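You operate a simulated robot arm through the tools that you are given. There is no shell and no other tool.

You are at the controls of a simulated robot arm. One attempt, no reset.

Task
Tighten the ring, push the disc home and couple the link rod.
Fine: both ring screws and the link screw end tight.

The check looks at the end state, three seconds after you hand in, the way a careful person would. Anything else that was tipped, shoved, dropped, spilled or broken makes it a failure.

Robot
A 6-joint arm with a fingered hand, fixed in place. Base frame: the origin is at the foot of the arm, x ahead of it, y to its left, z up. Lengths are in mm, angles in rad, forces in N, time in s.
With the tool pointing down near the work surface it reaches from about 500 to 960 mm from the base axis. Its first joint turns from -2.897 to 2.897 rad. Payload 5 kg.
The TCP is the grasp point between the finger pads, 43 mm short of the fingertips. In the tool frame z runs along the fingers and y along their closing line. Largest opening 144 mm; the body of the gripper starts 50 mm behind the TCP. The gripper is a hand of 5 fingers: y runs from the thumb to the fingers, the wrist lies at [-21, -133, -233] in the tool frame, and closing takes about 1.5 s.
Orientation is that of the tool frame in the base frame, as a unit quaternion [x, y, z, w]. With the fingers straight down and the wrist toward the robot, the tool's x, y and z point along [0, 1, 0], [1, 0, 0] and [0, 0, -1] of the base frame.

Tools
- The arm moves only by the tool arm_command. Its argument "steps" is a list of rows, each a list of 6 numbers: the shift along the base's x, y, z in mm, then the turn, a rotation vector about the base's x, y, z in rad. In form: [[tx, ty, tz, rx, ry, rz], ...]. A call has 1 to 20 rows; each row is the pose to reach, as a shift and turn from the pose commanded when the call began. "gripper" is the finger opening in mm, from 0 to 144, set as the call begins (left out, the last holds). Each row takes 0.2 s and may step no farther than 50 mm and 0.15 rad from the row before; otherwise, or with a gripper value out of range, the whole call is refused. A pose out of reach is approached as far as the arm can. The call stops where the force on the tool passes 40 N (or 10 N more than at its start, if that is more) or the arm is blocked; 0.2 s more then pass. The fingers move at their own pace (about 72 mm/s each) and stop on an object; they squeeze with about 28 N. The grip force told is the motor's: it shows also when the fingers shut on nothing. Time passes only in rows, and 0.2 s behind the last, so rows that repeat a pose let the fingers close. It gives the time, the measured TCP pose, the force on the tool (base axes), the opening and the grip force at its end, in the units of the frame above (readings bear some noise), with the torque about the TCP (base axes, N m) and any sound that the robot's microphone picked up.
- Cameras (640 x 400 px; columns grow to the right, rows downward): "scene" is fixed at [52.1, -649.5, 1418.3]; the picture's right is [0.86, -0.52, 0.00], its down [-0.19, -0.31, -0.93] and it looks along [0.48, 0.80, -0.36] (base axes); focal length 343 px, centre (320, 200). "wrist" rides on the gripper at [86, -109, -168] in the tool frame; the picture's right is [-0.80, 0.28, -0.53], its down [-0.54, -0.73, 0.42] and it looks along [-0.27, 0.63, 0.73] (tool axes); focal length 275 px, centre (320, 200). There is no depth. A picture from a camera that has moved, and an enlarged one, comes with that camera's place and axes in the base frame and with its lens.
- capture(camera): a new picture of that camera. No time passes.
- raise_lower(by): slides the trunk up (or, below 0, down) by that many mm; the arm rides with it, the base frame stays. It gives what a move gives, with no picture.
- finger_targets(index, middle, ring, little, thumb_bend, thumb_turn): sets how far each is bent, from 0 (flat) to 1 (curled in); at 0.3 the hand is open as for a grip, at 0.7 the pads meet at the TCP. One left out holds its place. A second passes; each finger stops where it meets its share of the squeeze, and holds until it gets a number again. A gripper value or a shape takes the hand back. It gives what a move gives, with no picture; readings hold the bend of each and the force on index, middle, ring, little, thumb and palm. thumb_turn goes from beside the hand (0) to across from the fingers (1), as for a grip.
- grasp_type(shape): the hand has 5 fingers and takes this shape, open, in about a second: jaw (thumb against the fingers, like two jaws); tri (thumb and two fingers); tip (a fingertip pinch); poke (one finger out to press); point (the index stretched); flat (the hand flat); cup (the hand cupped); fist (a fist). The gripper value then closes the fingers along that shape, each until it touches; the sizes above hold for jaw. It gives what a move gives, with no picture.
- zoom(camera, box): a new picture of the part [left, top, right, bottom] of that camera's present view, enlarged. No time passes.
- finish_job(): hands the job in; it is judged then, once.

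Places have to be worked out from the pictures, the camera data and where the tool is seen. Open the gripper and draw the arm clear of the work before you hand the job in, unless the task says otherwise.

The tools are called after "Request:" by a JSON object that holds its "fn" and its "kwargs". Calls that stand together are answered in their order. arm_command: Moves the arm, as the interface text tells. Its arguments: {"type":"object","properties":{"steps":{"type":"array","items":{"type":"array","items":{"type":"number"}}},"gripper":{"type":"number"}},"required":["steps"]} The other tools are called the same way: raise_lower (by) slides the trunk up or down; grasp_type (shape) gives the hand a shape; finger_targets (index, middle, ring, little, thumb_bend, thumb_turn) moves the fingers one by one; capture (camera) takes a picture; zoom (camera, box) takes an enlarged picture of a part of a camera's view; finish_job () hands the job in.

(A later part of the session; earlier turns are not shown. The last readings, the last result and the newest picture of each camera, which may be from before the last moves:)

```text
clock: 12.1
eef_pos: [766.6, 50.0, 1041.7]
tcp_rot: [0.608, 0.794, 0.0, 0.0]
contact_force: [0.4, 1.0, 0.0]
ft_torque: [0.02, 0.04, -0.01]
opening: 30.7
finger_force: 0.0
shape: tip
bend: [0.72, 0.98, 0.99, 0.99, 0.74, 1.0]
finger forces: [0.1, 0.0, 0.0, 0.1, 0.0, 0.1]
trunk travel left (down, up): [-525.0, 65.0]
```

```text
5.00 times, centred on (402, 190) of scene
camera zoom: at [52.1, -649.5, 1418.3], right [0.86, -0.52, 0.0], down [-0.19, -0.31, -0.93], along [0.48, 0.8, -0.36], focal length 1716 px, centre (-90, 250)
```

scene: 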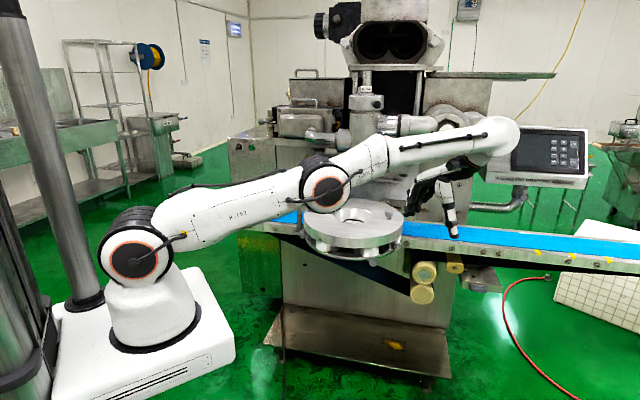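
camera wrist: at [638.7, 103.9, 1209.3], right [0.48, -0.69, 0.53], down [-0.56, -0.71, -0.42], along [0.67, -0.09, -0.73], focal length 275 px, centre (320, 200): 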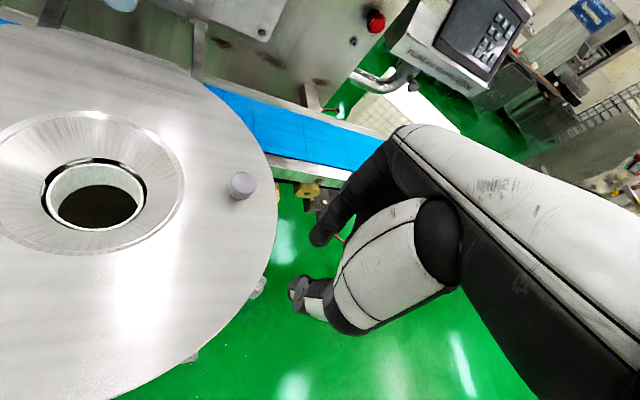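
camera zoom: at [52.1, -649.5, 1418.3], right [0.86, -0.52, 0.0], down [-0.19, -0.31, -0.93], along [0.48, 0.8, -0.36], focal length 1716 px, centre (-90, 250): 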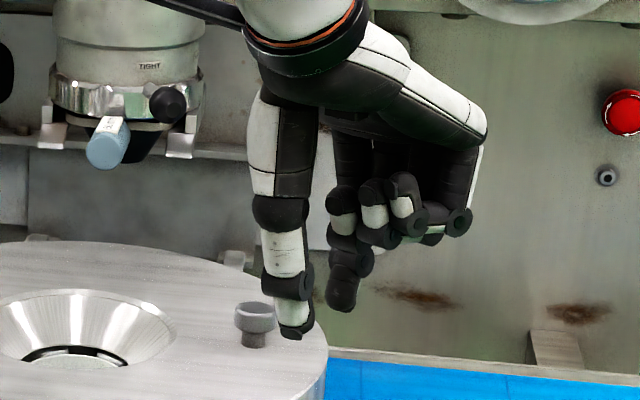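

The closed tips sit about 40 mm below the TCP and symmetric about it, so it acts as a parallel pinch. I'll open to 70, move to a spot just outside the disc rim in line with the right knob, and come down partway to check alignment.

Request:
{"fn": "arm_command", "kwargs": {"steps": [[0, -4, 0, 0, 0, 0], [1, -6, -20, 0, 0, 0], [1, -6, -40, 0, 0, 0], [1, -6, -60, 0, 0, 0], [1, -6, -75, 0, 0, 0]], "gripper": 70}}

Request:
{"fn": "capture", "kwargs": {"camera": "wrist"}}

Request:
{"fn": "zoom", "kwargs": {"camera": "wrist", "box": [200, 160, 400, 360]}}

Request:
{"fn": "zoom", "kwargs": {"camera": "scene", "box": [370, 190, 434, 260]}}

```text
clock: 13.3
eef_pos: [767.3, 43.4, 966.1]
tcp_rot: [0.608, 0.794, 0.0, 0.0]
contact_force: [-0.3, 1.4, 0.2]
ft_torque: [-0.01, 0.0, -0.01]
opening: 69.5
finger_force: 0.1
shape: tip
bend: [0.73, 0.98, 0.99, 0.99, 0.71, 1.0]
finger forces: [0.0, 0.0, 0.0, 0.0, 0.1, 0.0]
trunk travel left (down, up): [-525.0, 65.0]
```

```text
taken
camera wrist: at [640.8, 98.3, 1133.4], right [0.48, -0.69, 0.53], down [-0.56, -0.71, -0.42], along [0.67, -0.09, -0.73], focal length 275 px, centre (320, 200)
```

wrist: 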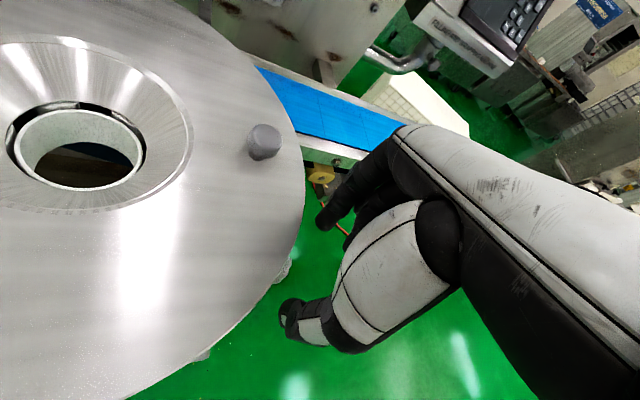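

```text
2.00 times, centred on (300, 260) of wrist
camera zoom: at [640.8, 98.3, 1133.4], right [0.48, -0.69, 0.53], down [-0.56, -0.71, -0.42], along [0.67, -0.09, -0.73], focal length 551 px, centre (360, 80)
```

zoom: 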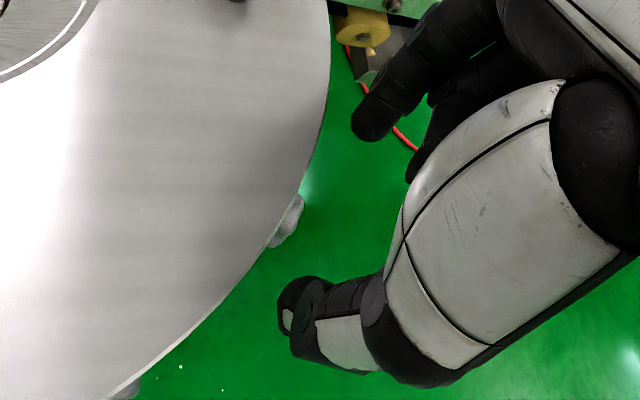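

```text
5.71 times, centred on (402, 225) of scene
camera zoom: at [52.1, -649.5, 1418.3], right [0.86, -0.52, 0.0], down [-0.19, -0.31, -0.93], along [0.48, 0.8, -0.36], focal length 1961 px, centre (-149, 57)
```

zoom: 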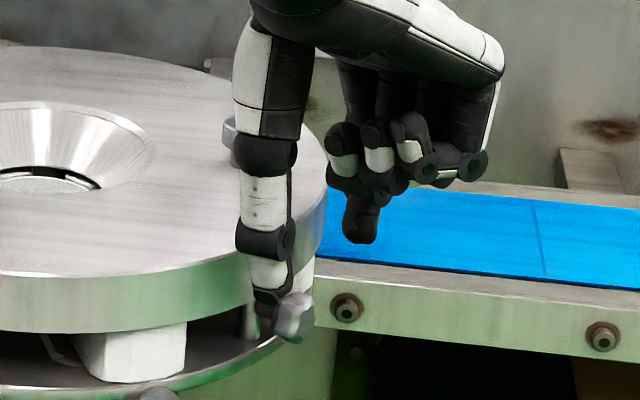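

The knob sits midway between thumb and index and about 5 mm inward of the TCP. I'll nudge inward 4 mm and descend in small rows to bring the fingertips around it.

Request:
{"fn": "arm_command", "kwargs": {"steps": [[-1, 4, -6, 0, 0, 0], [-1, 4, -14, 0, 0, 0], [-1, 4, -22, 0, 0, 0], [-1, 4, -30, 0, 0, 0], [-1, 4, -37, 0, 0, 0], [-1, 4, -44, 0, 0, 0], [-1, 4, -50, 0, 0, 0]]}}

Request:
{"fn": "zoom", "kwargs": {"camera": "wrist", "box": [200, 160, 400, 360]}}

Request:
{"fn": "zoom", "kwargs": {"camera": "scene", "box": [370, 200, 434, 270]}}

```text
clock: 14.9
eef_pos: [767.5, 46.5, 916.5]
tcp_rot: [0.608, 0.794, 0.0, 0.0]
contact_force: [1.0, 0.6, -0.5]
ft_torque: [0.01, 0.01, -0.01]
opening: 69.3
finger_force: 0.1
shape: tip
bend: [0.73, 0.98, 0.99, 0.99, 0.71, 1.0]
finger forces: [0.1, 0.0, 0.0, 0.0, 0.0, 0.1]
trunk travel left (down, up): [-525.0, 65.0]
```

```text
2.00 times, centred on (300, 260) of wrist
camera zoom: at [639.6, 101.8, 1084.9], right [0.48, -0.69, 0.53], down [-0.56, -0.71, -0.42], along [0.67, -0.09, -0.73], focal length 551 px, centre (360, 80)
```

zoom: 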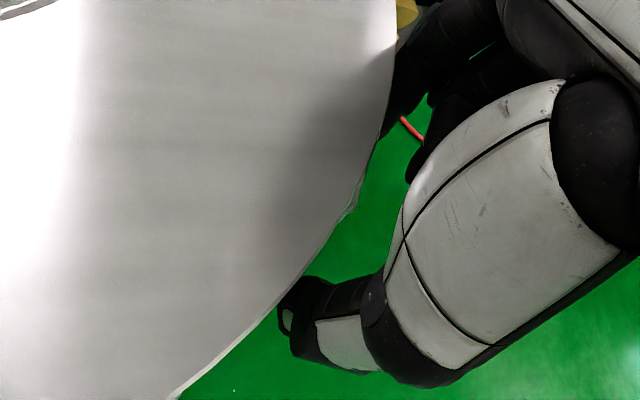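

```text
5.71 times, centred on (402, 235) of scene
camera zoom: at [52.1, -649.5, 1418.3], right [0.86, -0.52, 0.0], down [-0.19, -0.31, -0.93], along [0.48, 0.8, -0.36], focal length 1961 px, centre (-149, 0)
```

zoom: 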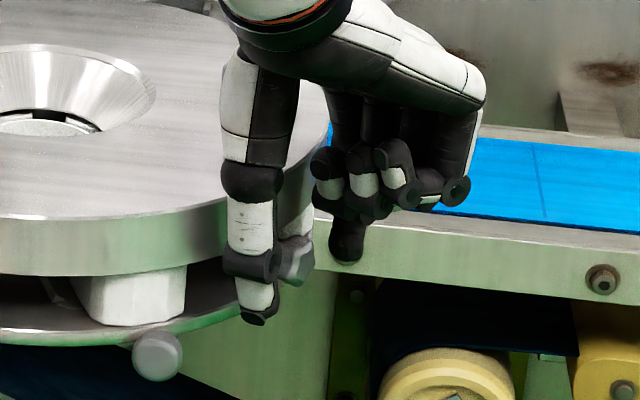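

The fingers straddle the right knob with no contact. Tightening is clockwise seen from outside, so I'll first pre-tilt the hand about the knob axis by −0.5 rad, then close on the knob.

Request:
{"fn": "arm_command", "kwargs": {"steps": [[-3.1, -0.8, -0.2, 0.0324, -0.1208, 0], [-6.2, -1.7, -0.8, 0.0648, -0.2415, 0], [-9.2, -2.5, -1.8, 0.0971, -0.3623, 0], [-12.0, -3.2, -3.2, 0.1295, -0.483, 0]]}}

Request:
{"fn": "zoom", "kwargs": {"camera": "scene", "box": [370, 200, 434, 270]}}

Request:
{"fn": "zoom", "kwargs": {"camera": "wrist", "box": [200, 160, 400, 360]}}

```text
clock: 15.7
eef_pos: [739.9, 51.1, 902.8]
tcp_rot: [0.56, 0.823, 0.077, 0.055]
contact_force: [16.1, -20.8, -2.4]
ft_torque: [0.61, 0.61, -1.45]
opening: 72.4
finger_force: 0.1
shape: tip
bend: [0.73, 0.98, 0.99, 0.99, 0.71, 1.0]
finger forces: [25.7, 0.1, 0.0, 0.1, 0.1, 0.1]
out of reach, approached as far as the arm can: row 2, 3
trunk travel left (down, up): [-525.0, 65.0]
stopped in row 3: the force on the tool passed its limit at 59 N (the readings are from after the stop); the commanded pose is now the measured one
```

```text
5.71 times, centred on (402, 235) of scene
camera zoom: at [52.1, -649.5, 1418.3], right [0.86, -0.52, 0.0], down [-0.19, -0.31, -0.93], along [0.48, 0.8, -0.36], focal length 1961 px, centre (-149, 0)
```

zoom: 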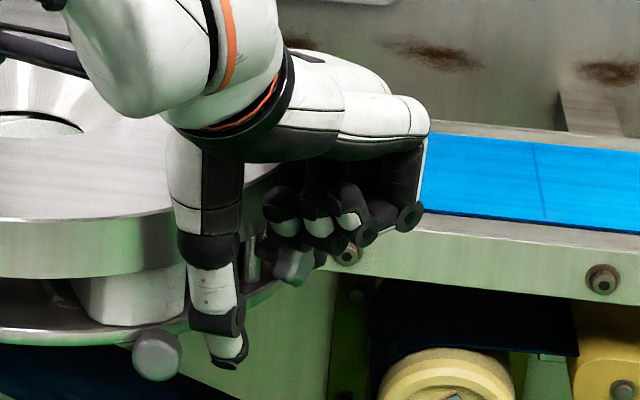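

```text
2.00 times, centred on (300, 260) of wrist
camera zoom: at [579.6, 80.6, 1046.6], right [0.46, -0.67, 0.58], down [-0.39, -0.74, -0.55], along [0.8, 0.03, -0.6], focal length 551 px, centre (360, 80)
```

zoom: 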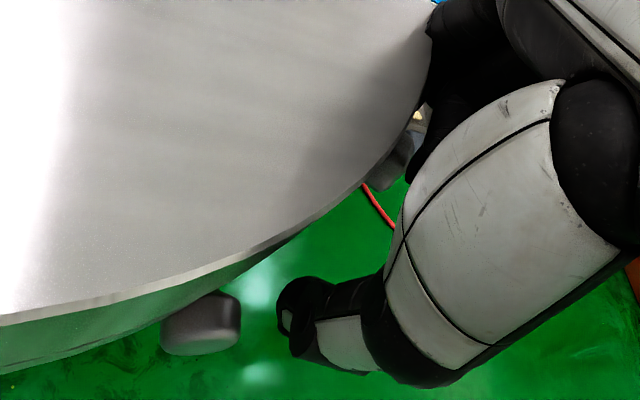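

The tilt ran out of reach and the index pressed the knob from its far side; I must undo that gently. I'll move back along +y of the tool to the earlier free pose.

Request:
{"fn": "arm_command", "kwargs": {"steps": [[14, 0, 7, -0.03, 0.112, 0], [27, -4, 14, -0.06, 0.224, 0]]}}

Request:
{"fn": "zoom", "kwargs": {"camera": "scene", "box": [370, 200, 434, 270]}}

Request:
{"fn": "zoom", "kwargs": {"camera": "scene", "box": [280, 180, 440, 280]}}

```text
clock: 16.3
eef_pos: [765.2, 58.6, 916.1]
tcp_rot: [0.565, 0.825, 0.0, -0.029]
contact_force: [-3.4, -2.3, -4.2]
ft_torque: [0.16, -0.28, 0.0]
opening: 69.8
finger_force: 0.1
shape: tip
bend: [0.73, 0.98, 0.99, 0.99, 0.71, 1.0]
finger forces: [0.1, 0.0, 0.0, 0.0, 0.0, 0.0]
trunk travel left (down, up): [-525.0, 65.0]
```

```text
5.71 times, centred on (402, 235) of scene
camera zoom: at [52.1, -649.5, 1418.3], right [0.86, -0.52, 0.0], down [-0.19, -0.31, -0.93], along [0.48, 0.8, -0.36], focal length 1961 px, centre (-149, 0)
```

zoom: 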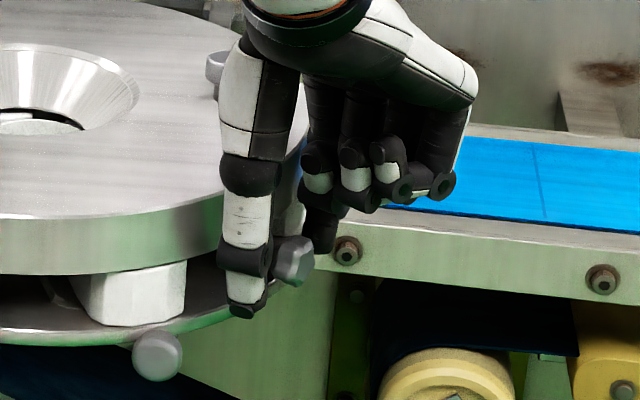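

```text
4.00 times, centred on (360, 230) of scene
camera zoom: at [52.1, -649.5, 1418.3], right [0.86, -0.52, 0.0], down [-0.19, -0.31, -0.93], along [0.48, 0.8, -0.36], focal length 1373 px, centre (160, 80)
```

zoom: 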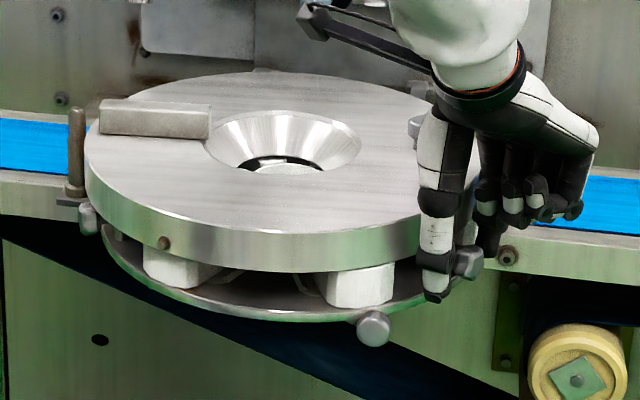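

The hand came back 12 mm too far inward and is leaning lightly on the disc rim, and the funnel looks shifted a few mm. I'll draw the hand outward and up, then compare the disc carefully.

Request:
{"fn": "arm_command", "kwargs": {"steps": [[2, -7, 0, 0, 0, 0], [4, -14, 0, 0, 0, 0], [4, -16, 20, 0, 0, 0], [4, -16, 50, 0, 0, 0], [4, -16, 90, 0, 0, 0]]}}

Request:
{"fn": "zoom", "kwargs": {"camera": "scene", "box": [300, 195, 410, 264]}}

Request:
{"fn": "zoom", "kwargs": {"camera": "scene", "box": [384, 235, 408, 255]}}

Request:
{"fn": "capture", "kwargs": {"camera": "wrist"}}

```text
clock: 17.5
eef_pos: [765.3, 33.3, 1006.9]
tcp_rot: [0.56, 0.828, -0.01, -0.022]
contact_force: [-0.4, -0.5, -0.8]
ft_torque: [0.03, -0.02, 0.01]
opening: 69.8
finger_force: 0.1
shape: tip
bend: [0.73, 0.98, 0.99, 0.99, 0.71, 1.0]
finger forces: [0.1, 0.0, 0.0, 0.1, 0.0, 0.1]
trunk travel left (down, up): [-525.0, 65.0]
```

```text
5.80 times, centred on (355, 230) of scene
camera zoom: at [52.1, -649.5, 1418.3], right [0.86, -0.52, 0.0], down [-0.19, -0.31, -0.93], along [0.48, 0.8, -0.36], focal length 1990 px, centre (117, 29)
```

zoom: 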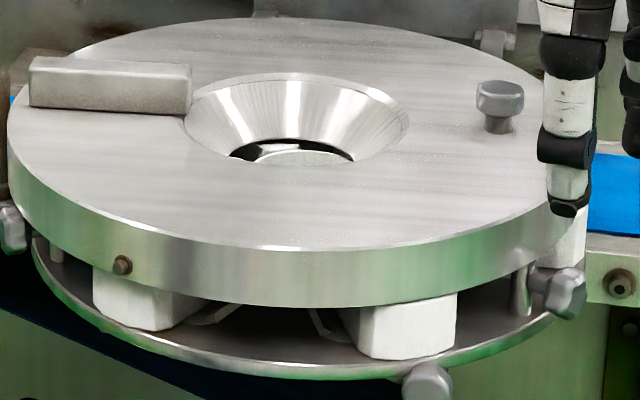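

```text
16.00 times, centred on (396, 245) of scene
camera zoom: at [52.1, -649.5, 1418.3], right [0.86, -0.52, 0.0], down [-0.19, -0.31, -0.93], along [0.48, 0.8, -0.36], focal length 5492 px, centre (-896, -520)
```

zoom: 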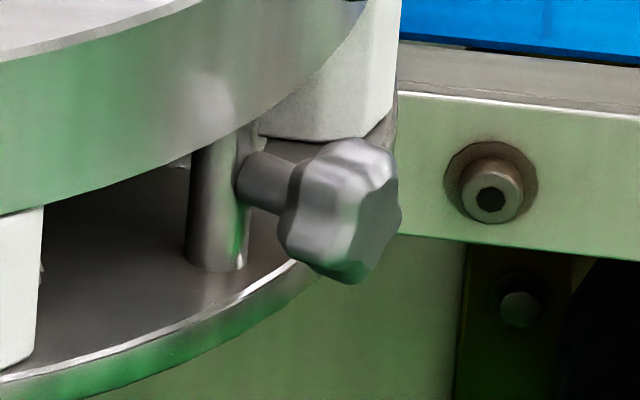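

```text
taken
camera wrist: at [641.9, 71.0, 1181.5], right [0.58, -0.64, 0.5], down [-0.49, -0.77, -0.41], along [0.64, -0.01, -0.76], focal length 275 px, centre (320, 200)
```

wrist: 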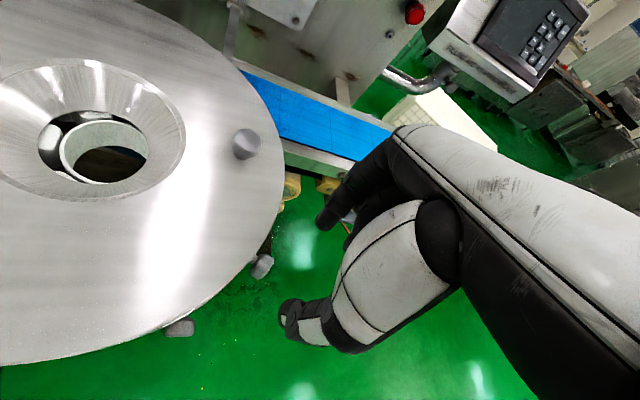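

The top ring piece has shifted about 10 mm to the left on its base and turned slightly, so it is loose and must be put back concentric before tightening. I'll back the hand off to the front-right, level it and look at how the ring sits on its base.

Request:
{"fn": "arm_command", "kwargs": {"steps": [[0, -40, 0, -0.004, -0.024, 0], [0, -80, 0, -0.008, -0.048, 0], [-20, -120, 0, -0.008, -0.048, 0.14], [-50, -150, 0, -0.008, -0.048, 0.28], [-80, -180, -30, -0.008, -0.048, 0.42], [-110, -200, -60, -0.008, -0.048, 0.56], [-120, -220, -90, -0.008, -0.048, 0.7]]}}

Request:
{"fn": "capture", "kwargs": {"camera": "wrist"}}

Request:
{"fn": "capture", "kwargs": {"camera": "scene"}}

```text
refused: row 5 steps farther than a row can; nothing moved
```

```text
taken
camera wrist: at [641.9, 71.0, 1181.5], right [0.58, -0.64, 0.5], down [-0.49, -0.77, -0.41], along [0.64, -0.01, -0.76], focal length 275 px, centre (320, 200)
```

wrist: 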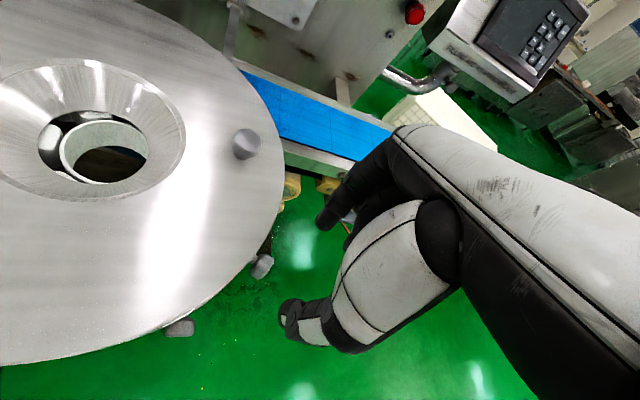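

```text
taken
```

scene: 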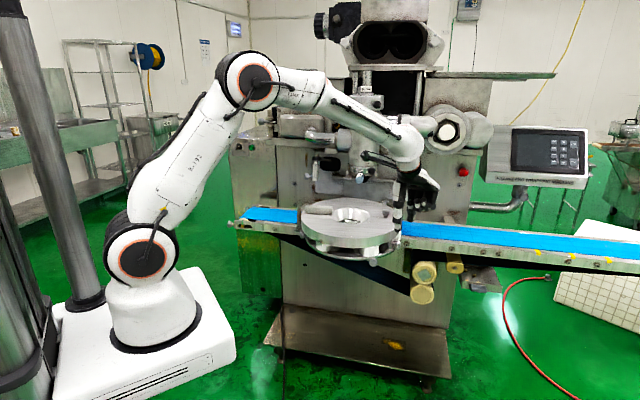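

One row was too long, so nothing moved. I'll repeat it with smaller steps.

Request:
{"fn": "arm_command", "kwargs": {"steps": [[0, -40, 0, -0.004, -0.024, 0], [0, -80, 0, -0.008, -0.048, 0], [-15, -115, 0, -0.008, -0.048, 0.14], [-35, -145, -10, -0.008, -0.048, 0.28], [-60, -170, -30, -0.008, -0.048, 0.42], [-85, -190, -55, -0.008, -0.048, 0.56], [-105, -210, -80, -0.008, -0.048, 0.7]]}}

Request:
{"fn": "capture", "kwargs": {"camera": "wrist"}}

Request:
{"fn": "capture", "kwargs": {"camera": "scene"}}

```text
clock: 19.1
eef_pos: [662.1, -175.3, 926.4]
tcp_rot: [0.242, 0.97, -0.007, 0.005]
contact_force: [-0.7, -0.4, 0.0]
ft_torque: [0.0, 0.01, -0.01]
opening: 69.8
finger_force: 0.1
shape: tip
bend: [0.73, 0.98, 0.99, 0.99, 0.71, 1.0]
finger forces: [0.0, 0.1, 0.0, 0.0, 0.0, 0.0]
trunk travel left (down, up): [-525.0, 65.0]
```

```text
taken
camera wrist: at [533.7, -227.4, 1094.0], right [0.83, -0.11, 0.54], down [0.14, -0.9, -0.41], along [0.53, 0.42, -0.74], focal length 275 px, centre (320, 200)
```

wrist: 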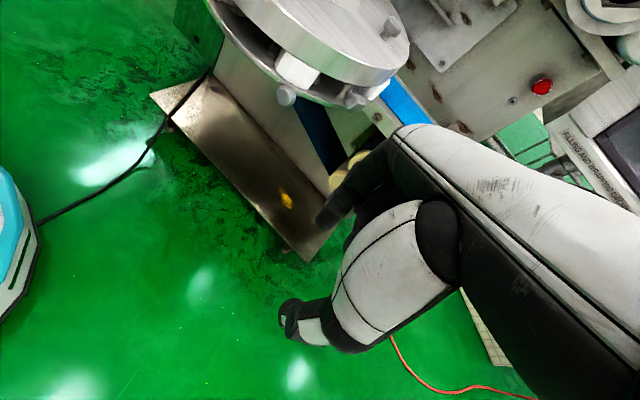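

```text
taken
```

scene: 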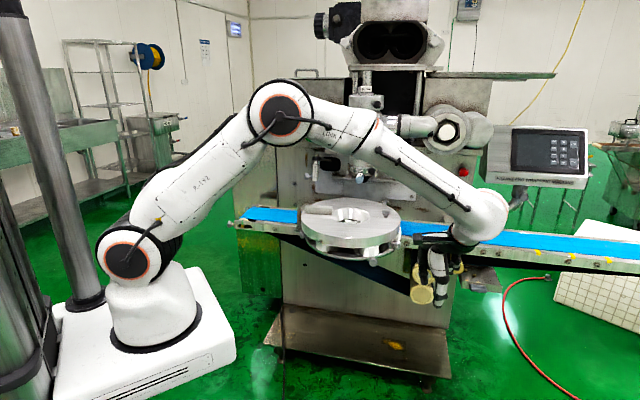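

Request:
{"fn": "zoom", "kwargs": {"camera": "wrist", "box": [210, 0, 410, 125]}}

Request:
{"fn": "zoom", "kwargs": {"camera": "scene", "box": [296, 190, 412, 262]}}

Request:
{"fn": "zoom", "kwargs": {"camera": "scene", "box": [296, 215, 336, 245]}}

Request:
{"fn": "zoom", "kwargs": {"camera": "scene", "box": [376, 225, 416, 255]}}

```text
3.20 times, centred on (310, 62) of wrist
camera zoom: at [533.7, -227.4, 1094.0], right [0.83, -0.11, 0.54], down [0.14, -0.9, -0.41], along [0.53, 0.42, -0.74], focal length 881 px, centre (352, 640)
```

zoom: 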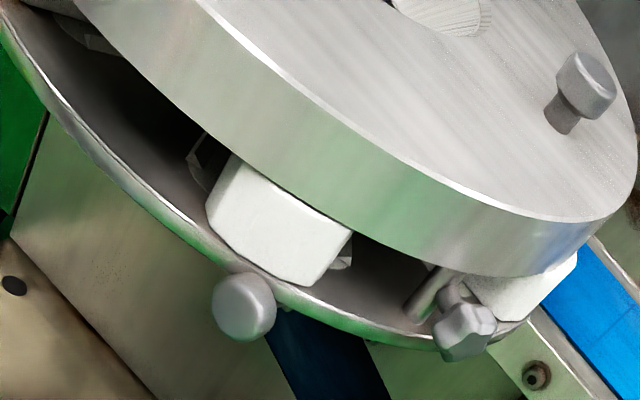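

```text
5.52 times, centred on (354, 226) of scene
camera zoom: at [52.1, -649.5, 1418.3], right [0.86, -0.52, 0.0], down [-0.19, -0.31, -0.93], along [0.48, 0.8, -0.36], focal length 1894 px, centre (132, 57)
```

zoom: 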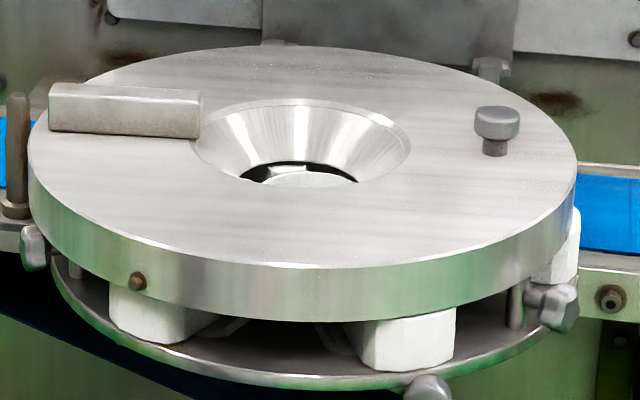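

```text
13.33 times, centred on (316, 230) of scene
camera zoom: at [52.1, -649.5, 1418.3], right [0.86, -0.52, 0.0], down [-0.19, -0.31, -0.93], along [0.48, 0.8, -0.36], focal length 4576 px, centre (373, -200)
```

zoom: 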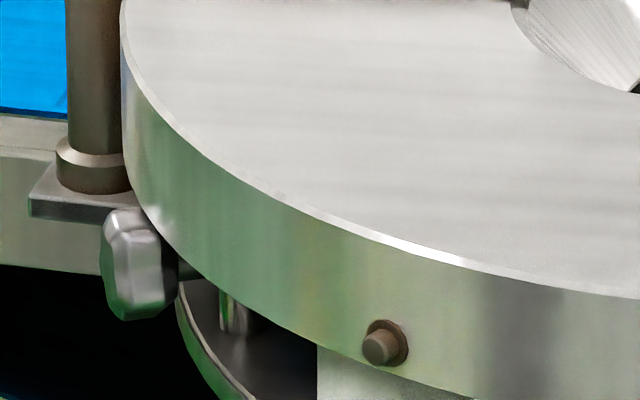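

```text
13.33 times, centred on (396, 240) of scene
camera zoom: at [52.1, -649.5, 1418.3], right [0.86, -0.52, 0.0], down [-0.19, -0.31, -0.93], along [0.48, 0.8, -0.36], focal length 4576 px, centre (-693, -333)
```

zoom: 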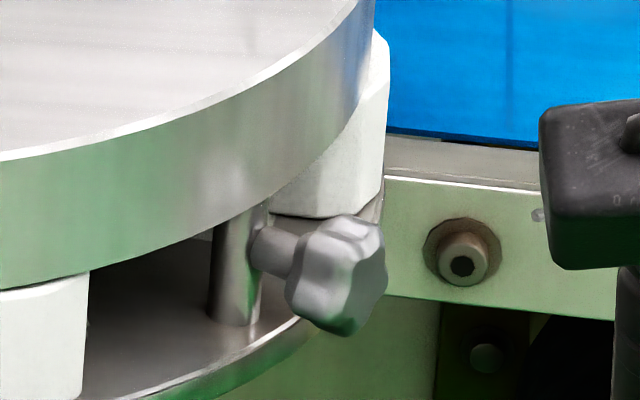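

The top ring has moved about 9 mm left and turned about +0.08 rad. The bar on its top makes a good handle to bring it back; I'll raise the hand, go over the bar and look at it from close by.

Request:
{"fn": "arm_command", "kwargs": {"steps": [[0, 0, 45, 0, 0, 0], [0, 0, 90, 0, 0, -0.05], [0, 20, 130, 0, 0, -0.1], [0, 65, 140, 0, 0, -0.15], [-3, 113, 140, 0, 0, -0.216], [-6, 161, 140, 0, 0, -0.216], [-10, 209, 140, 0, 0, -0.216], [-14, 257, 140, 0, 0, -0.216], [-18, 305, 140, 0, 0, -0.216], [-22, 353, 140, 0, 0, -0.216], [-26, 401, 140, 0, 0, -0.216], [-30, 445, 135, 0, 0, -0.216], [-34, 482, 130, 0, 0, -0.216]]}}

Request:
{"fn": "capture", "kwargs": {"camera": "wrist"}}

Request:
{"fn": "zoom", "kwargs": {"camera": "scene", "box": [280, 140, 440, 260]}}

```text
clock: 21.9
eef_pos: [629.9, 308.0, 1055.5]
tcp_rot: [0.346, 0.938, -0.007, 0.003]
contact_force: [0.3, -0.4, -0.4]
ft_torque: [-0.01, -0.04, 0.0]
opening: 69.9
finger_force: 0.0
shape: tip
bend: [0.73, 0.98, 0.99, 0.99, 0.71, 1.0]
finger forces: [0.1, 0.0, 0.1, 0.0, 0.0, 0.0]
trunk travel left (down, up): [-525.0, 65.0]
```

```text
taken
camera wrist: at [494.0, 283.7, 1223.7], right [0.79, -0.29, 0.54], down [-0.06, -0.91, -0.41], along [0.61, 0.29, -0.74], focal length 275 px, centre (320, 200)
```

wrist: 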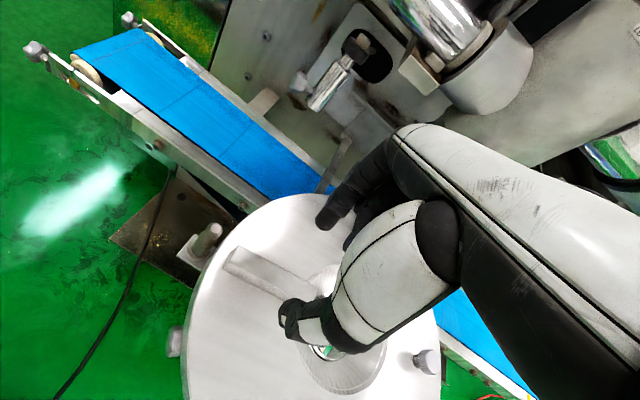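

```text
3.33 times, centred on (360, 200) of scene
camera zoom: at [52.1, -649.5, 1418.3], right [0.86, -0.52, 0.0], down [-0.19, -0.31, -0.93], along [0.48, 0.8, -0.36], focal length 1144 px, centre (187, 200)
```

zoom: 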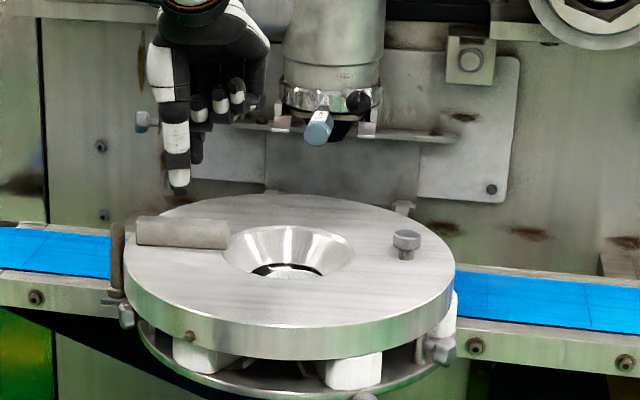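

Request:
{"fn": "zoom", "kwargs": {"camera": "wrist", "box": [160, 180, 400, 400]}}

Request:
{"fn": "zoom", "kwargs": {"camera": "wrist", "box": [200, 220, 360, 320]}}

```text
1.82 times, centred on (280, 290) of wrist
camera zoom: at [494.0, 283.7, 1223.7], right [0.79, -0.29, 0.54], down [-0.06, -0.91, -0.41], along [0.61, 0.29, -0.74], focal length 500 px, centre (393, 36)
```

zoom: 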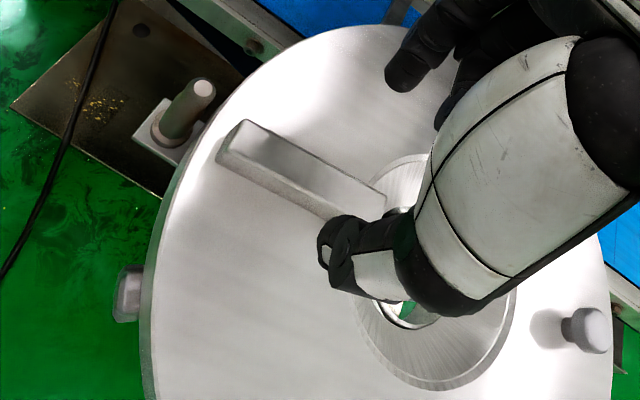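

```text
4.00 times, centred on (280, 270) of wrist
camera zoom: at [494.0, 283.7, 1223.7], right [0.79, -0.29, 0.54], down [-0.06, -0.91, -0.41], along [0.61, 0.29, -0.74], focal length 1101 px, centre (480, -80)
```

zoom: 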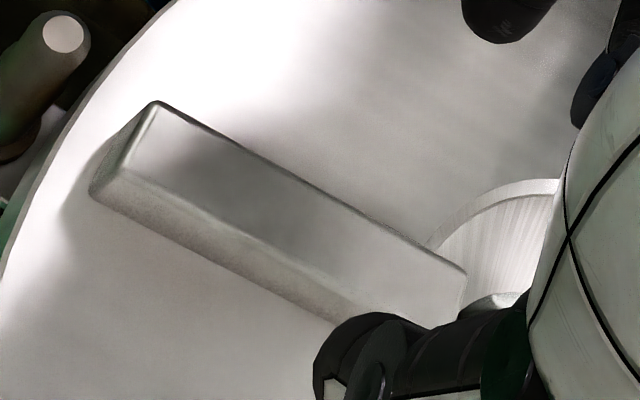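

The bar lies right under the pinch, nearly aligned with the tool. I'll descend so the tips straddle the bar just above the ring's surface, then close on it.

Request:
{"fn": "arm_command", "kwargs": {"steps": [[-1, 0, -15, 0, 0, 0.02], [-1, 0, -30, 0, 0, 0.02], [-1, 0, -45, 0, 0, 0.02], [-1, 0, -58, 0, 0, 0.02], [-1, 0, -68, 0, 0, 0.02], [-1, 0, -75, 0, 0, 0.02]]}}

Request:
{"fn": "zoom", "kwargs": {"camera": "wrist", "box": [200, 180, 360, 340]}}

Request:
{"fn": "zoom", "kwargs": {"camera": "scene", "box": [290, 170, 370, 230]}}

```text
clock: 23.3
eef_pos: [628.6, 307.2, 983.0]
tcp_rot: [0.336, 0.942, -0.005, 0.004]
contact_force: [-0.4, -0.3, 9.2]
ft_torque: [0.33, -0.24, -0.03]
opening: 69.7
finger_force: 0.1
shape: tip
bend: [0.74, 0.98, 0.99, 0.99, 0.71, 1.0]
finger forces: [8.8, 0.0, 0.0, 0.1, 0.0, 0.1]
trunk travel left (down, up): [-525.0, 65.0]
```

```text
2.50 times, centred on (280, 260) of wrist
camera zoom: at [492.9, 280.6, 1150.9], right [0.79, -0.28, 0.54], down [-0.04, -0.91, -0.41], along [0.61, 0.31, -0.73], focal length 688 px, centre (420, 50)
```

zoom: 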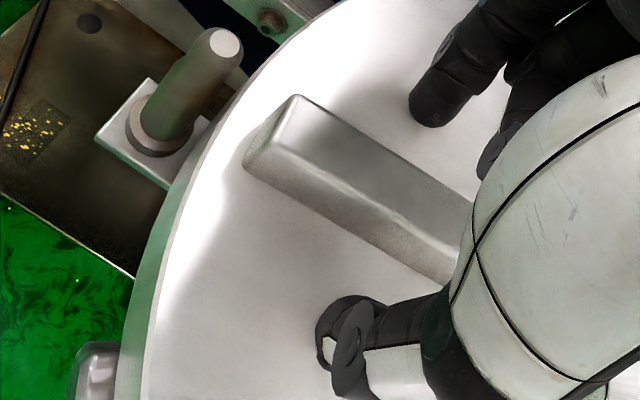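

```text
6.67 times, centred on (330, 200) of scene
camera zoom: at [52.1, -649.5, 1418.3], right [0.86, -0.52, 0.0], down [-0.19, -0.31, -0.93], along [0.48, 0.8, -0.36], focal length 2288 px, centre (253, 200)
```

zoom: 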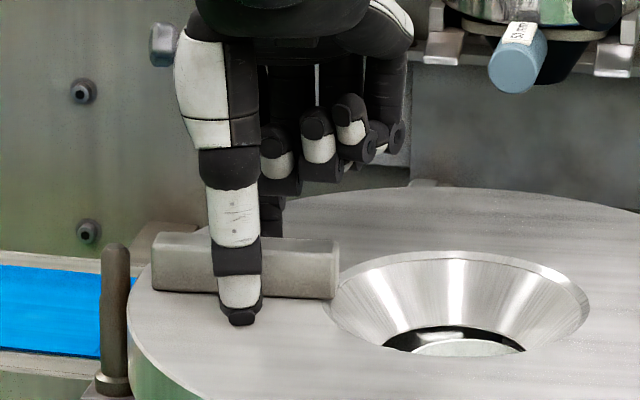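

The index tip has just touched the ring's surface (about 9 N), so I'll lift 6 mm and then close on the bar.

Request:
{"fn": "arm_command", "kwargs": {"steps": [[0, 0, 3, 0, 0, 0], [0, 0, 6, 0, 0, 0]]}}

Request:
{"fn": "arm_command", "kwargs": {"steps": [[0, 0, 0, 0, 0, 0], [0, 0, 0, 0, 0, 0], [0, 0, 0, 0, 0, 0], [0, 0, 0, 0, 0, 0], [0, 0, 0, 0, 0, 0], [0, 0, 0, 0, 0, 0]], "gripper": 10}}

Request:
{"fn": "zoom", "kwargs": {"camera": "scene", "box": [300, 195, 410, 264]}}

Request:
{"fn": "zoom", "kwargs": {"camera": "wrist", "box": [200, 180, 360, 340]}}

```text
clock: 23.9
eef_pos: [628.2, 305.5, 986.3]
tcp_rot: [0.336, 0.942, -0.008, 0.003]
contact_force: [0.0, -1.0, 0.4]
ft_torque: [0.04, 0.0, 0.0]
opening: 69.8
finger_force: 0.1
shape: tip
bend: [0.73, 0.98, 0.99, 0.99, 0.71, 1.0]
finger forces: [0.0, 0.0, 0.0, 0.0, 0.1, 0.0]
trunk travel left (down, up): [-525.0, 65.0]
```

```text
clock: 25.3
eef_pos: [627.8, 306.1, 987.8]
tcp_rot: [0.336, 0.942, -0.008, 0.004]
contact_force: [-0.6, -1.1, 0.5]
ft_torque: [-0.01, 0.0, -0.03]
opening: 13.4
finger_force: 27.7
shape: tip
bend: [0.71, 1.0, 1.0, 1.0, 0.72, 1.0]
finger forces: [25.6, 0.0, 0.0, 0.0, 26.9, 0.1]
trunk travel left (down, up): [-525.0, 65.0]
```

```text
5.80 times, centred on (355, 230) of scene
camera zoom: at [52.1, -649.5, 1418.3], right [0.86, -0.52, 0.0], down [-0.19, -0.31, -0.93], along [0.48, 0.8, -0.36], focal length 1990 px, centre (117, 29)
```

zoom: 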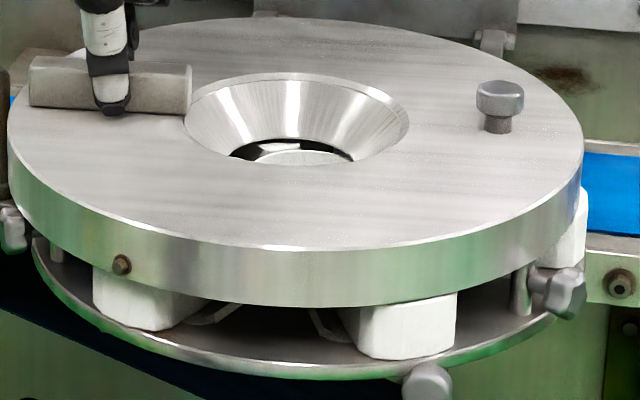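

```text
2.50 times, centred on (280, 260) of wrist
camera zoom: at [492.8, 280.0, 1155.1], right [0.8, -0.28, 0.54], down [-0.04, -0.91, -0.41], along [0.6, 0.3, -0.74], focal length 688 px, centre (420, 50)
```

zoom: 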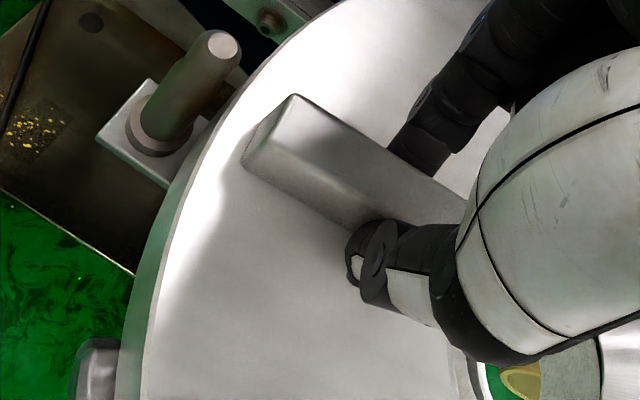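

The bar is held firmly (about 26 N each side). I'll move the ring a third of the way back — a small shift and turn — and check that the whole ring follows.

Request:
{"fn": "arm_command", "kwargs": {"steps": [[1.8, 0.4, 0, 0, 0, -0.01], [3.5, 0.7, 0, 0, 0, -0.02], [5.2, 1.1, 0, 0, 0, -0.03], [5.2, 1.1, 0, 0, 0, -0.03]]}}

Request:
{"fn": "zoom", "kwargs": {"camera": "scene", "box": [300, 195, 410, 264]}}

```text
clock: 26.3
eef_pos: [632.6, 309.5, 987.7]
tcp_rot: [0.351, 0.936, -0.007, 0.002]
contact_force: [-0.9, 0.4, -0.1]
ft_torque: [0.05, 0.02, 0.01]
opening: 13.4
finger_force: 28.4
shape: tip
bend: [0.71, 1.0, 1.0, 1.0, 0.72, 1.0]
finger forces: [26.4, 0.1, 0.0, 0.0, 26.5, 0.0]
trunk travel left (down, up): [-525.0, 65.0]
```

```text
5.80 times, centred on (355, 230) of scene
camera zoom: at [52.1, -649.5, 1418.3], right [0.86, -0.52, 0.0], down [-0.19, -0.31, -0.93], along [0.48, 0.8, -0.36], focal length 1990 px, centre (117, 29)
```

zoom: 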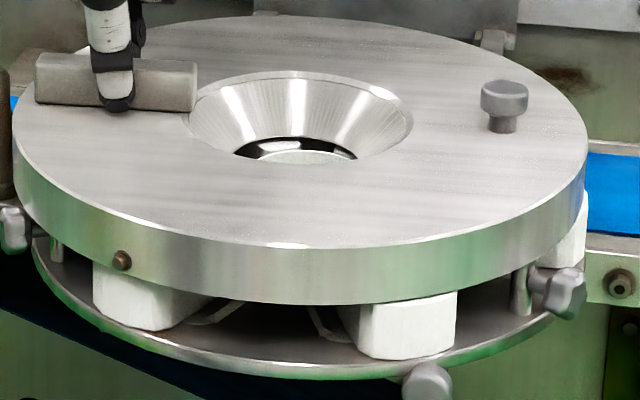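

The ring follows easily with almost no resistance. I'll continue with the remaining correction: about 7.8 mm in +x, −3 mm in y and −0.065 rad.

Request:
{"fn": "arm_command", "kwargs": {"steps": [[2, -0.8, 0, 0, 0, -0.016], [4, -1.6, 0, 0, 0, -0.032], [6, -2.4, 0, 0, 0, -0.048], [7.8, -3.2, 0, 0, 0, -0.065], [7.8, -3.2, 0, 0, 0, -0.065]]}}

Request:
{"fn": "zoom", "kwargs": {"camera": "scene", "box": [300, 195, 410, 264]}}

```text
clock: 27.5
eef_pos: [640.8, 305.7, 987.3]
tcp_rot: [0.38, 0.925, -0.008, 0.002]
contact_force: [-2.2, 0.8, 0.3]
ft_torque: [0.07, 0.0, 0.06]
opening: 13.5
finger_force: 28.1
shape: tip
bend: [0.71, 1.0, 1.0, 1.0, 0.72, 1.0]
finger forces: [26.8, 0.1, 0.0, 0.0, 27.1, 0.0]
trunk travel left (down, up): [-525.0, 65.0]
```

```text
5.80 times, centred on (355, 230) of scene
camera zoom: at [52.1, -649.5, 1418.3], right [0.86, -0.52, 0.0], down [-0.19, -0.31, -0.93], along [0.48, 0.8, -0.36], focal length 1990 px, centre (117, 29)
```

zoom: 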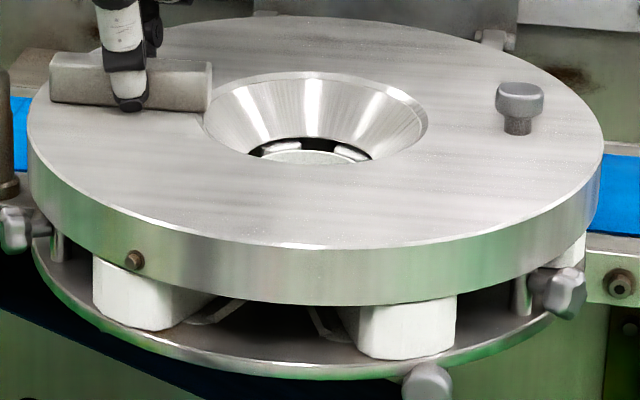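

The bar is back at its original spot, but the plug on the rim and the far knob show the ring still turned about +0.05 rad. I'll turn the hand −0.05 rad about the bar.

Request:
{"fn": "arm_command", "kwargs": {"steps": [[0, 0, 0, 0, 0, -0.02], [0, 0, 0, 0, 0, -0.04], [0, 0, 0, 0, 0, -0.055], [0, 0, 0, 0, 0, -0.055]]}}

Request:
{"fn": "zoom", "kwargs": {"camera": "scene", "box": [300, 195, 410, 264]}}

```text
clock: 28.5
eef_pos: [641.8, 304.7, 987.5]
tcp_rot: [0.406, 0.914, -0.008, 0.002]
contact_force: [-2.0, -0.3, 0.6]
ft_torque: [0.06, 0.03, 0.04]
opening: 13.3
finger_force: 27.9
shape: tip
bend: [0.71, 1.0, 1.0, 1.0, 0.72, 1.0]
finger forces: [27.1, 0.0, 0.1, 0.1, 27.7, 0.0]
trunk travel left (down, up): [-525.0, 65.0]
```

```text
5.80 times, centred on (355, 230) of scene
camera zoom: at [52.1, -649.5, 1418.3], right [0.86, -0.52, 0.0], down [-0.19, -0.31, -0.93], along [0.48, 0.8, -0.36], focal length 1990 px, centre (117, 29)
```

zoom: 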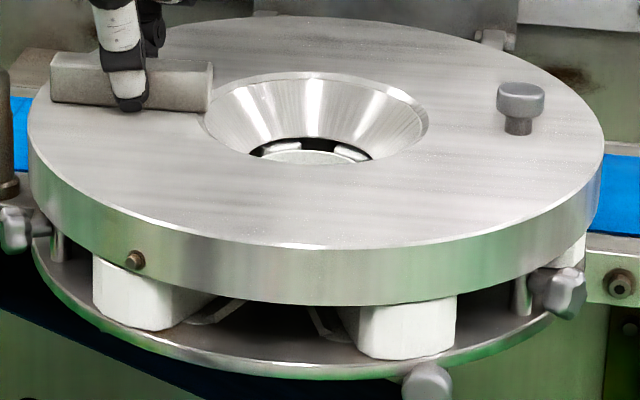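

The ring did not turn with the hand — the pads just pivot on the bar. I'll release the bar and instead move the ring's far knob (about (808, 152)) toward the front, which will swing the ring about the bar end.

Request:
{"fn": "arm_command", "kwargs": {"steps": [[0, 0, 0, 0, 0, 0], [0, 0, 0, 0, 0, 0], [0, 0, 0, 0, 0, 0], [0, 0, 15, 0, 0, 0], [0, 0, 40, 0, 0, 0], [0, 0, 70, 0, 0, 0], [30, -28, 85, 0, 0, 0.02], [62, -58, 85, 0, 0, 0.04], [95, -88, 85, 0, 0, 0.05], [128, -119, 85, 0, 0, 0.05], [160, -148, 80, 0, 0, 0.05], [166, -153, 70, 0, 0, 0.05]], "gripper": 70}}

Request:
{"fn": "capture", "kwargs": {"camera": "wrist"}}

Request:
{"fn": "zoom", "kwargs": {"camera": "scene", "box": [300, 195, 410, 264]}}

```text
clock: 31.1
eef_pos: [806.9, 152.0, 1057.0]
tcp_rot: [0.383, 0.924, -0.008, 0.003]
contact_force: [-0.4, 0.1, 0.8]
ft_torque: [0.01, 0.03, 0.0]
opening: 69.6
finger_force: 0.1
shape: tip
bend: [0.73, 0.98, 0.99, 0.99, 0.71, 1.0]
finger forces: [0.0, 0.0, 0.0, 0.0, 0.0, 0.0]
trunk travel left (down, up): [-525.0, 65.0]
```

```text
taken
camera wrist: at [670.4, 138.1, 1224.9], right [0.76, -0.35, 0.54], down [-0.13, -0.9, -0.41], along [0.63, 0.24, -0.74], focal length 275 px, centre (320, 200)
```

wrist: 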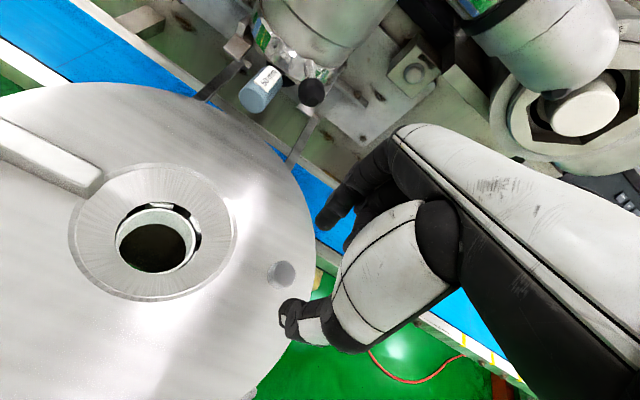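

```text
5.80 times, centred on (355, 230) of scene
camera zoom: at [52.1, -649.5, 1418.3], right [0.86, -0.52, 0.0], down [-0.19, -0.31, -0.93], along [0.48, 0.8, -0.36], focal length 1990 px, centre (117, 29)
```

zoom: 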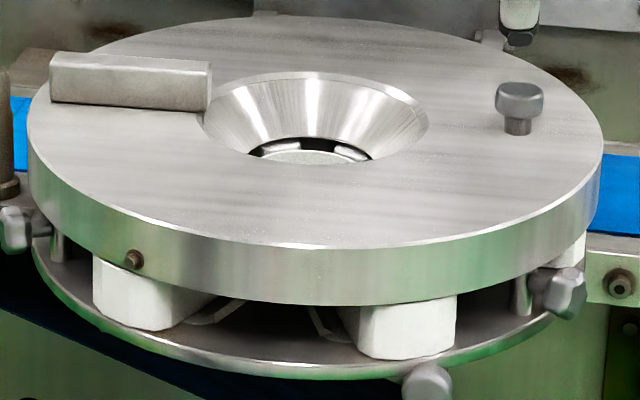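

The knob is about 6 mm toward the index side. I'll centre on it, descend to just above the surface, and close.

Request:
{"fn": "arm_command", "kwargs": {"steps": [[4, 4, -20, 0, 0, 0], [4, 4, -40, 0, 0, 0], [4, 4, -55, 0, 0, 0], [4, 4, -66, 0, 0, 0]]}}

Request:
{"fn": "arm_command", "kwargs": {"steps": [[0, 0, 0, 0, 0, 0], [0, 0, 0, 0, 0, 0], [0, 0, 0, 0, 0, 0], [0, 0, 0, 0, 0, 0], [0, 0, 0, 0, 0, 0], [0, 0, 0, 0, 0, 0]], "gripper": 10}}

Request:
{"fn": "zoom", "kwargs": {"camera": "scene", "box": [300, 195, 410, 264]}}

```text
clock: 32.1
eef_pos: [811.2, 155.1, 991.3]
tcp_rot: [0.382, 0.924, -0.008, 0.003]
contact_force: [-0.8, 0.6, 1.0]
ft_torque: [-0.02, 0.02, 0.01]
opening: 69.6
finger_force: 0.0
shape: tip
bend: [0.73, 0.98, 0.99, 0.99, 0.71, 1.0]
finger forces: [0.1, 0.0, 0.0, 0.1, 0.0, 0.1]
trunk travel left (down, up): [-525.0, 65.0]
```

```text
clock: 33.5
eef_pos: [810.7, 155.7, 992.2]
tcp_rot: [0.383, 0.924, -0.008, 0.003]
contact_force: [-0.6, -0.4, -0.3]
ft_torque: [0.03, -0.03, 0.02]
opening: 19.8
finger_force: 28.1
shape: tip
bend: [0.72, 1.0, 1.0, 1.0, 0.73, 1.0]
finger forces: [25.1, 0.0, 0.0, 0.0, 25.8, 0.0]
trunk travel left (down, up): [-525.0, 65.0]
```

```text
5.80 times, centred on (355, 230) of scene
camera zoom: at [52.1, -649.5, 1418.3], right [0.86, -0.52, 0.0], down [-0.19, -0.31, -0.93], along [0.48, 0.8, -0.36], focal length 1990 px, centre (117, 29)
```

zoom: 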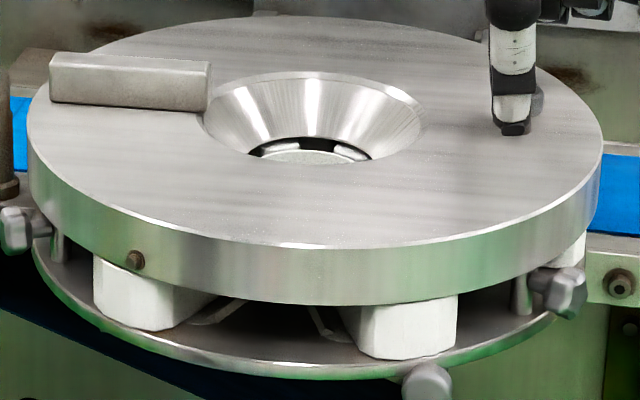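

The knob is held without disturbing anything. I'll move it about 11 mm toward the front to swing the ring back, then compare.

Request:
{"fn": "arm_command", "kwargs": {"steps": [[-2, -2.5, 0, 0, 0, 0], [-4, -5, 0, 0, 0, 0], [-6, -7, 0, 0, 0, 0], [-7, -8.5, 0, 0, 0, 0], [-7, -8.5, 0, 0, 0, 0]]}}

Request:
{"fn": "zoom", "kwargs": {"camera": "scene", "box": [300, 195, 410, 264]}}

```text
clock: 34.7
eef_pos: [805.1, 147.5, 991.0]
tcp_rot: [0.383, 0.924, -0.007, 0.002]
contact_force: [0.9, 0.5, 1.1]
ft_torque: [-0.01, -0.1, -0.08]
opening: 19.7
finger_force: 27.9
shape: tip
bend: [0.72, 1.0, 1.0, 1.0, 0.73, 1.0]
finger forces: [26.3, 0.0, 0.0, 0.0, 25.8, 0.1]
trunk travel left (down, up): [-525.0, 65.0]
```

```text
5.80 times, centred on (355, 230) of scene
camera zoom: at [52.1, -649.5, 1418.3], right [0.86, -0.52, 0.0], down [-0.19, -0.31, -0.93], along [0.48, 0.8, -0.36], focal length 1990 px, centre (117, 29)
```

zoom: 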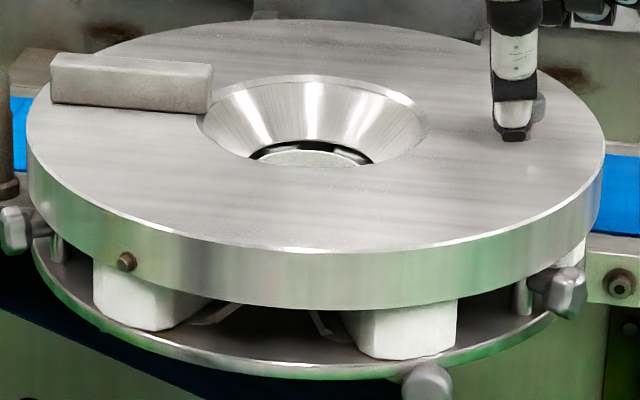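

The rim plug is nearly back (126 versus 117). I'll move the knob another 5 mm the same way.

Request:
{"fn": "arm_command", "kwargs": {"steps": [[-1.5, -2, 0, 0, 0, 0], [-3, -4.3, 0, 0, 0, 0], [-3, -4.3, 0, 0, 0, 0]]}}

Request:
{"fn": "zoom", "kwargs": {"camera": "scene", "box": [300, 195, 410, 264]}}

Request:
{"fn": "zoom", "kwargs": {"camera": "wrist", "box": [0, 80, 320, 300]}}

```text
clock: 35.5
eef_pos: [801.6, 142.4, 990.9]
tcp_rot: [0.382, 0.924, -0.008, 0.002]
contact_force: [0.5, 0.7, 0.7]
ft_torque: [-0.01, -0.05, -0.09]
opening: 19.7
finger_force: 27.9
shape: tip
bend: [0.72, 1.0, 1.0, 1.0, 0.73, 1.0]
finger forces: [26.4, 0.0, 0.0, 0.1, 25.8, 0.0]
trunk travel left (down, up): [-525.0, 65.0]
```

```text
5.80 times, centred on (355, 230) of scene
camera zoom: at [52.1, -649.5, 1418.3], right [0.86, -0.52, 0.0], down [-0.19, -0.31, -0.93], along [0.48, 0.8, -0.36], focal length 1990 px, centre (117, 29)
```

zoom: 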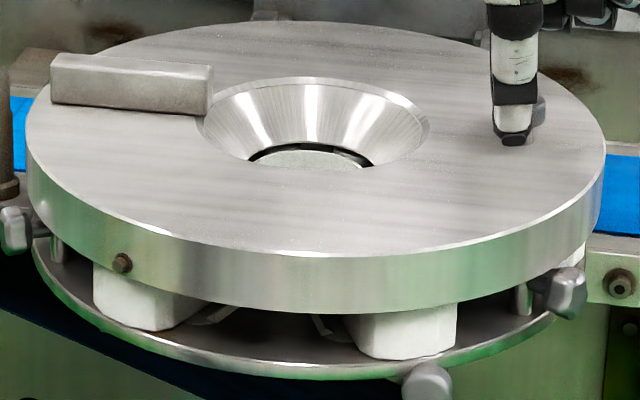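

```text
1.82 times, centred on (160, 190) of wrist
camera zoom: at [664.0, 129.9, 1158.5], right [0.76, -0.35, 0.54], down [-0.13, -0.9, -0.41], along [0.63, 0.24, -0.74], focal length 500 px, centre (611, 218)
```

zoom: 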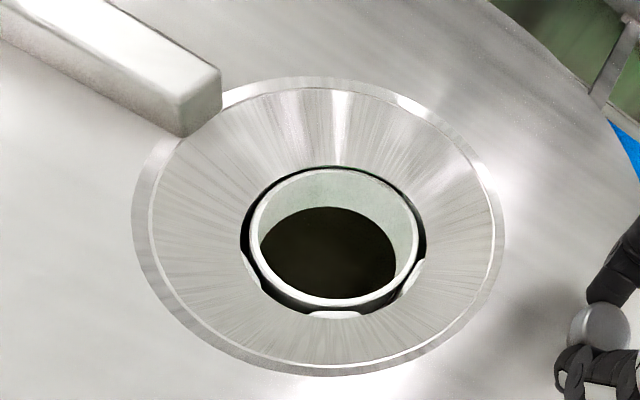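

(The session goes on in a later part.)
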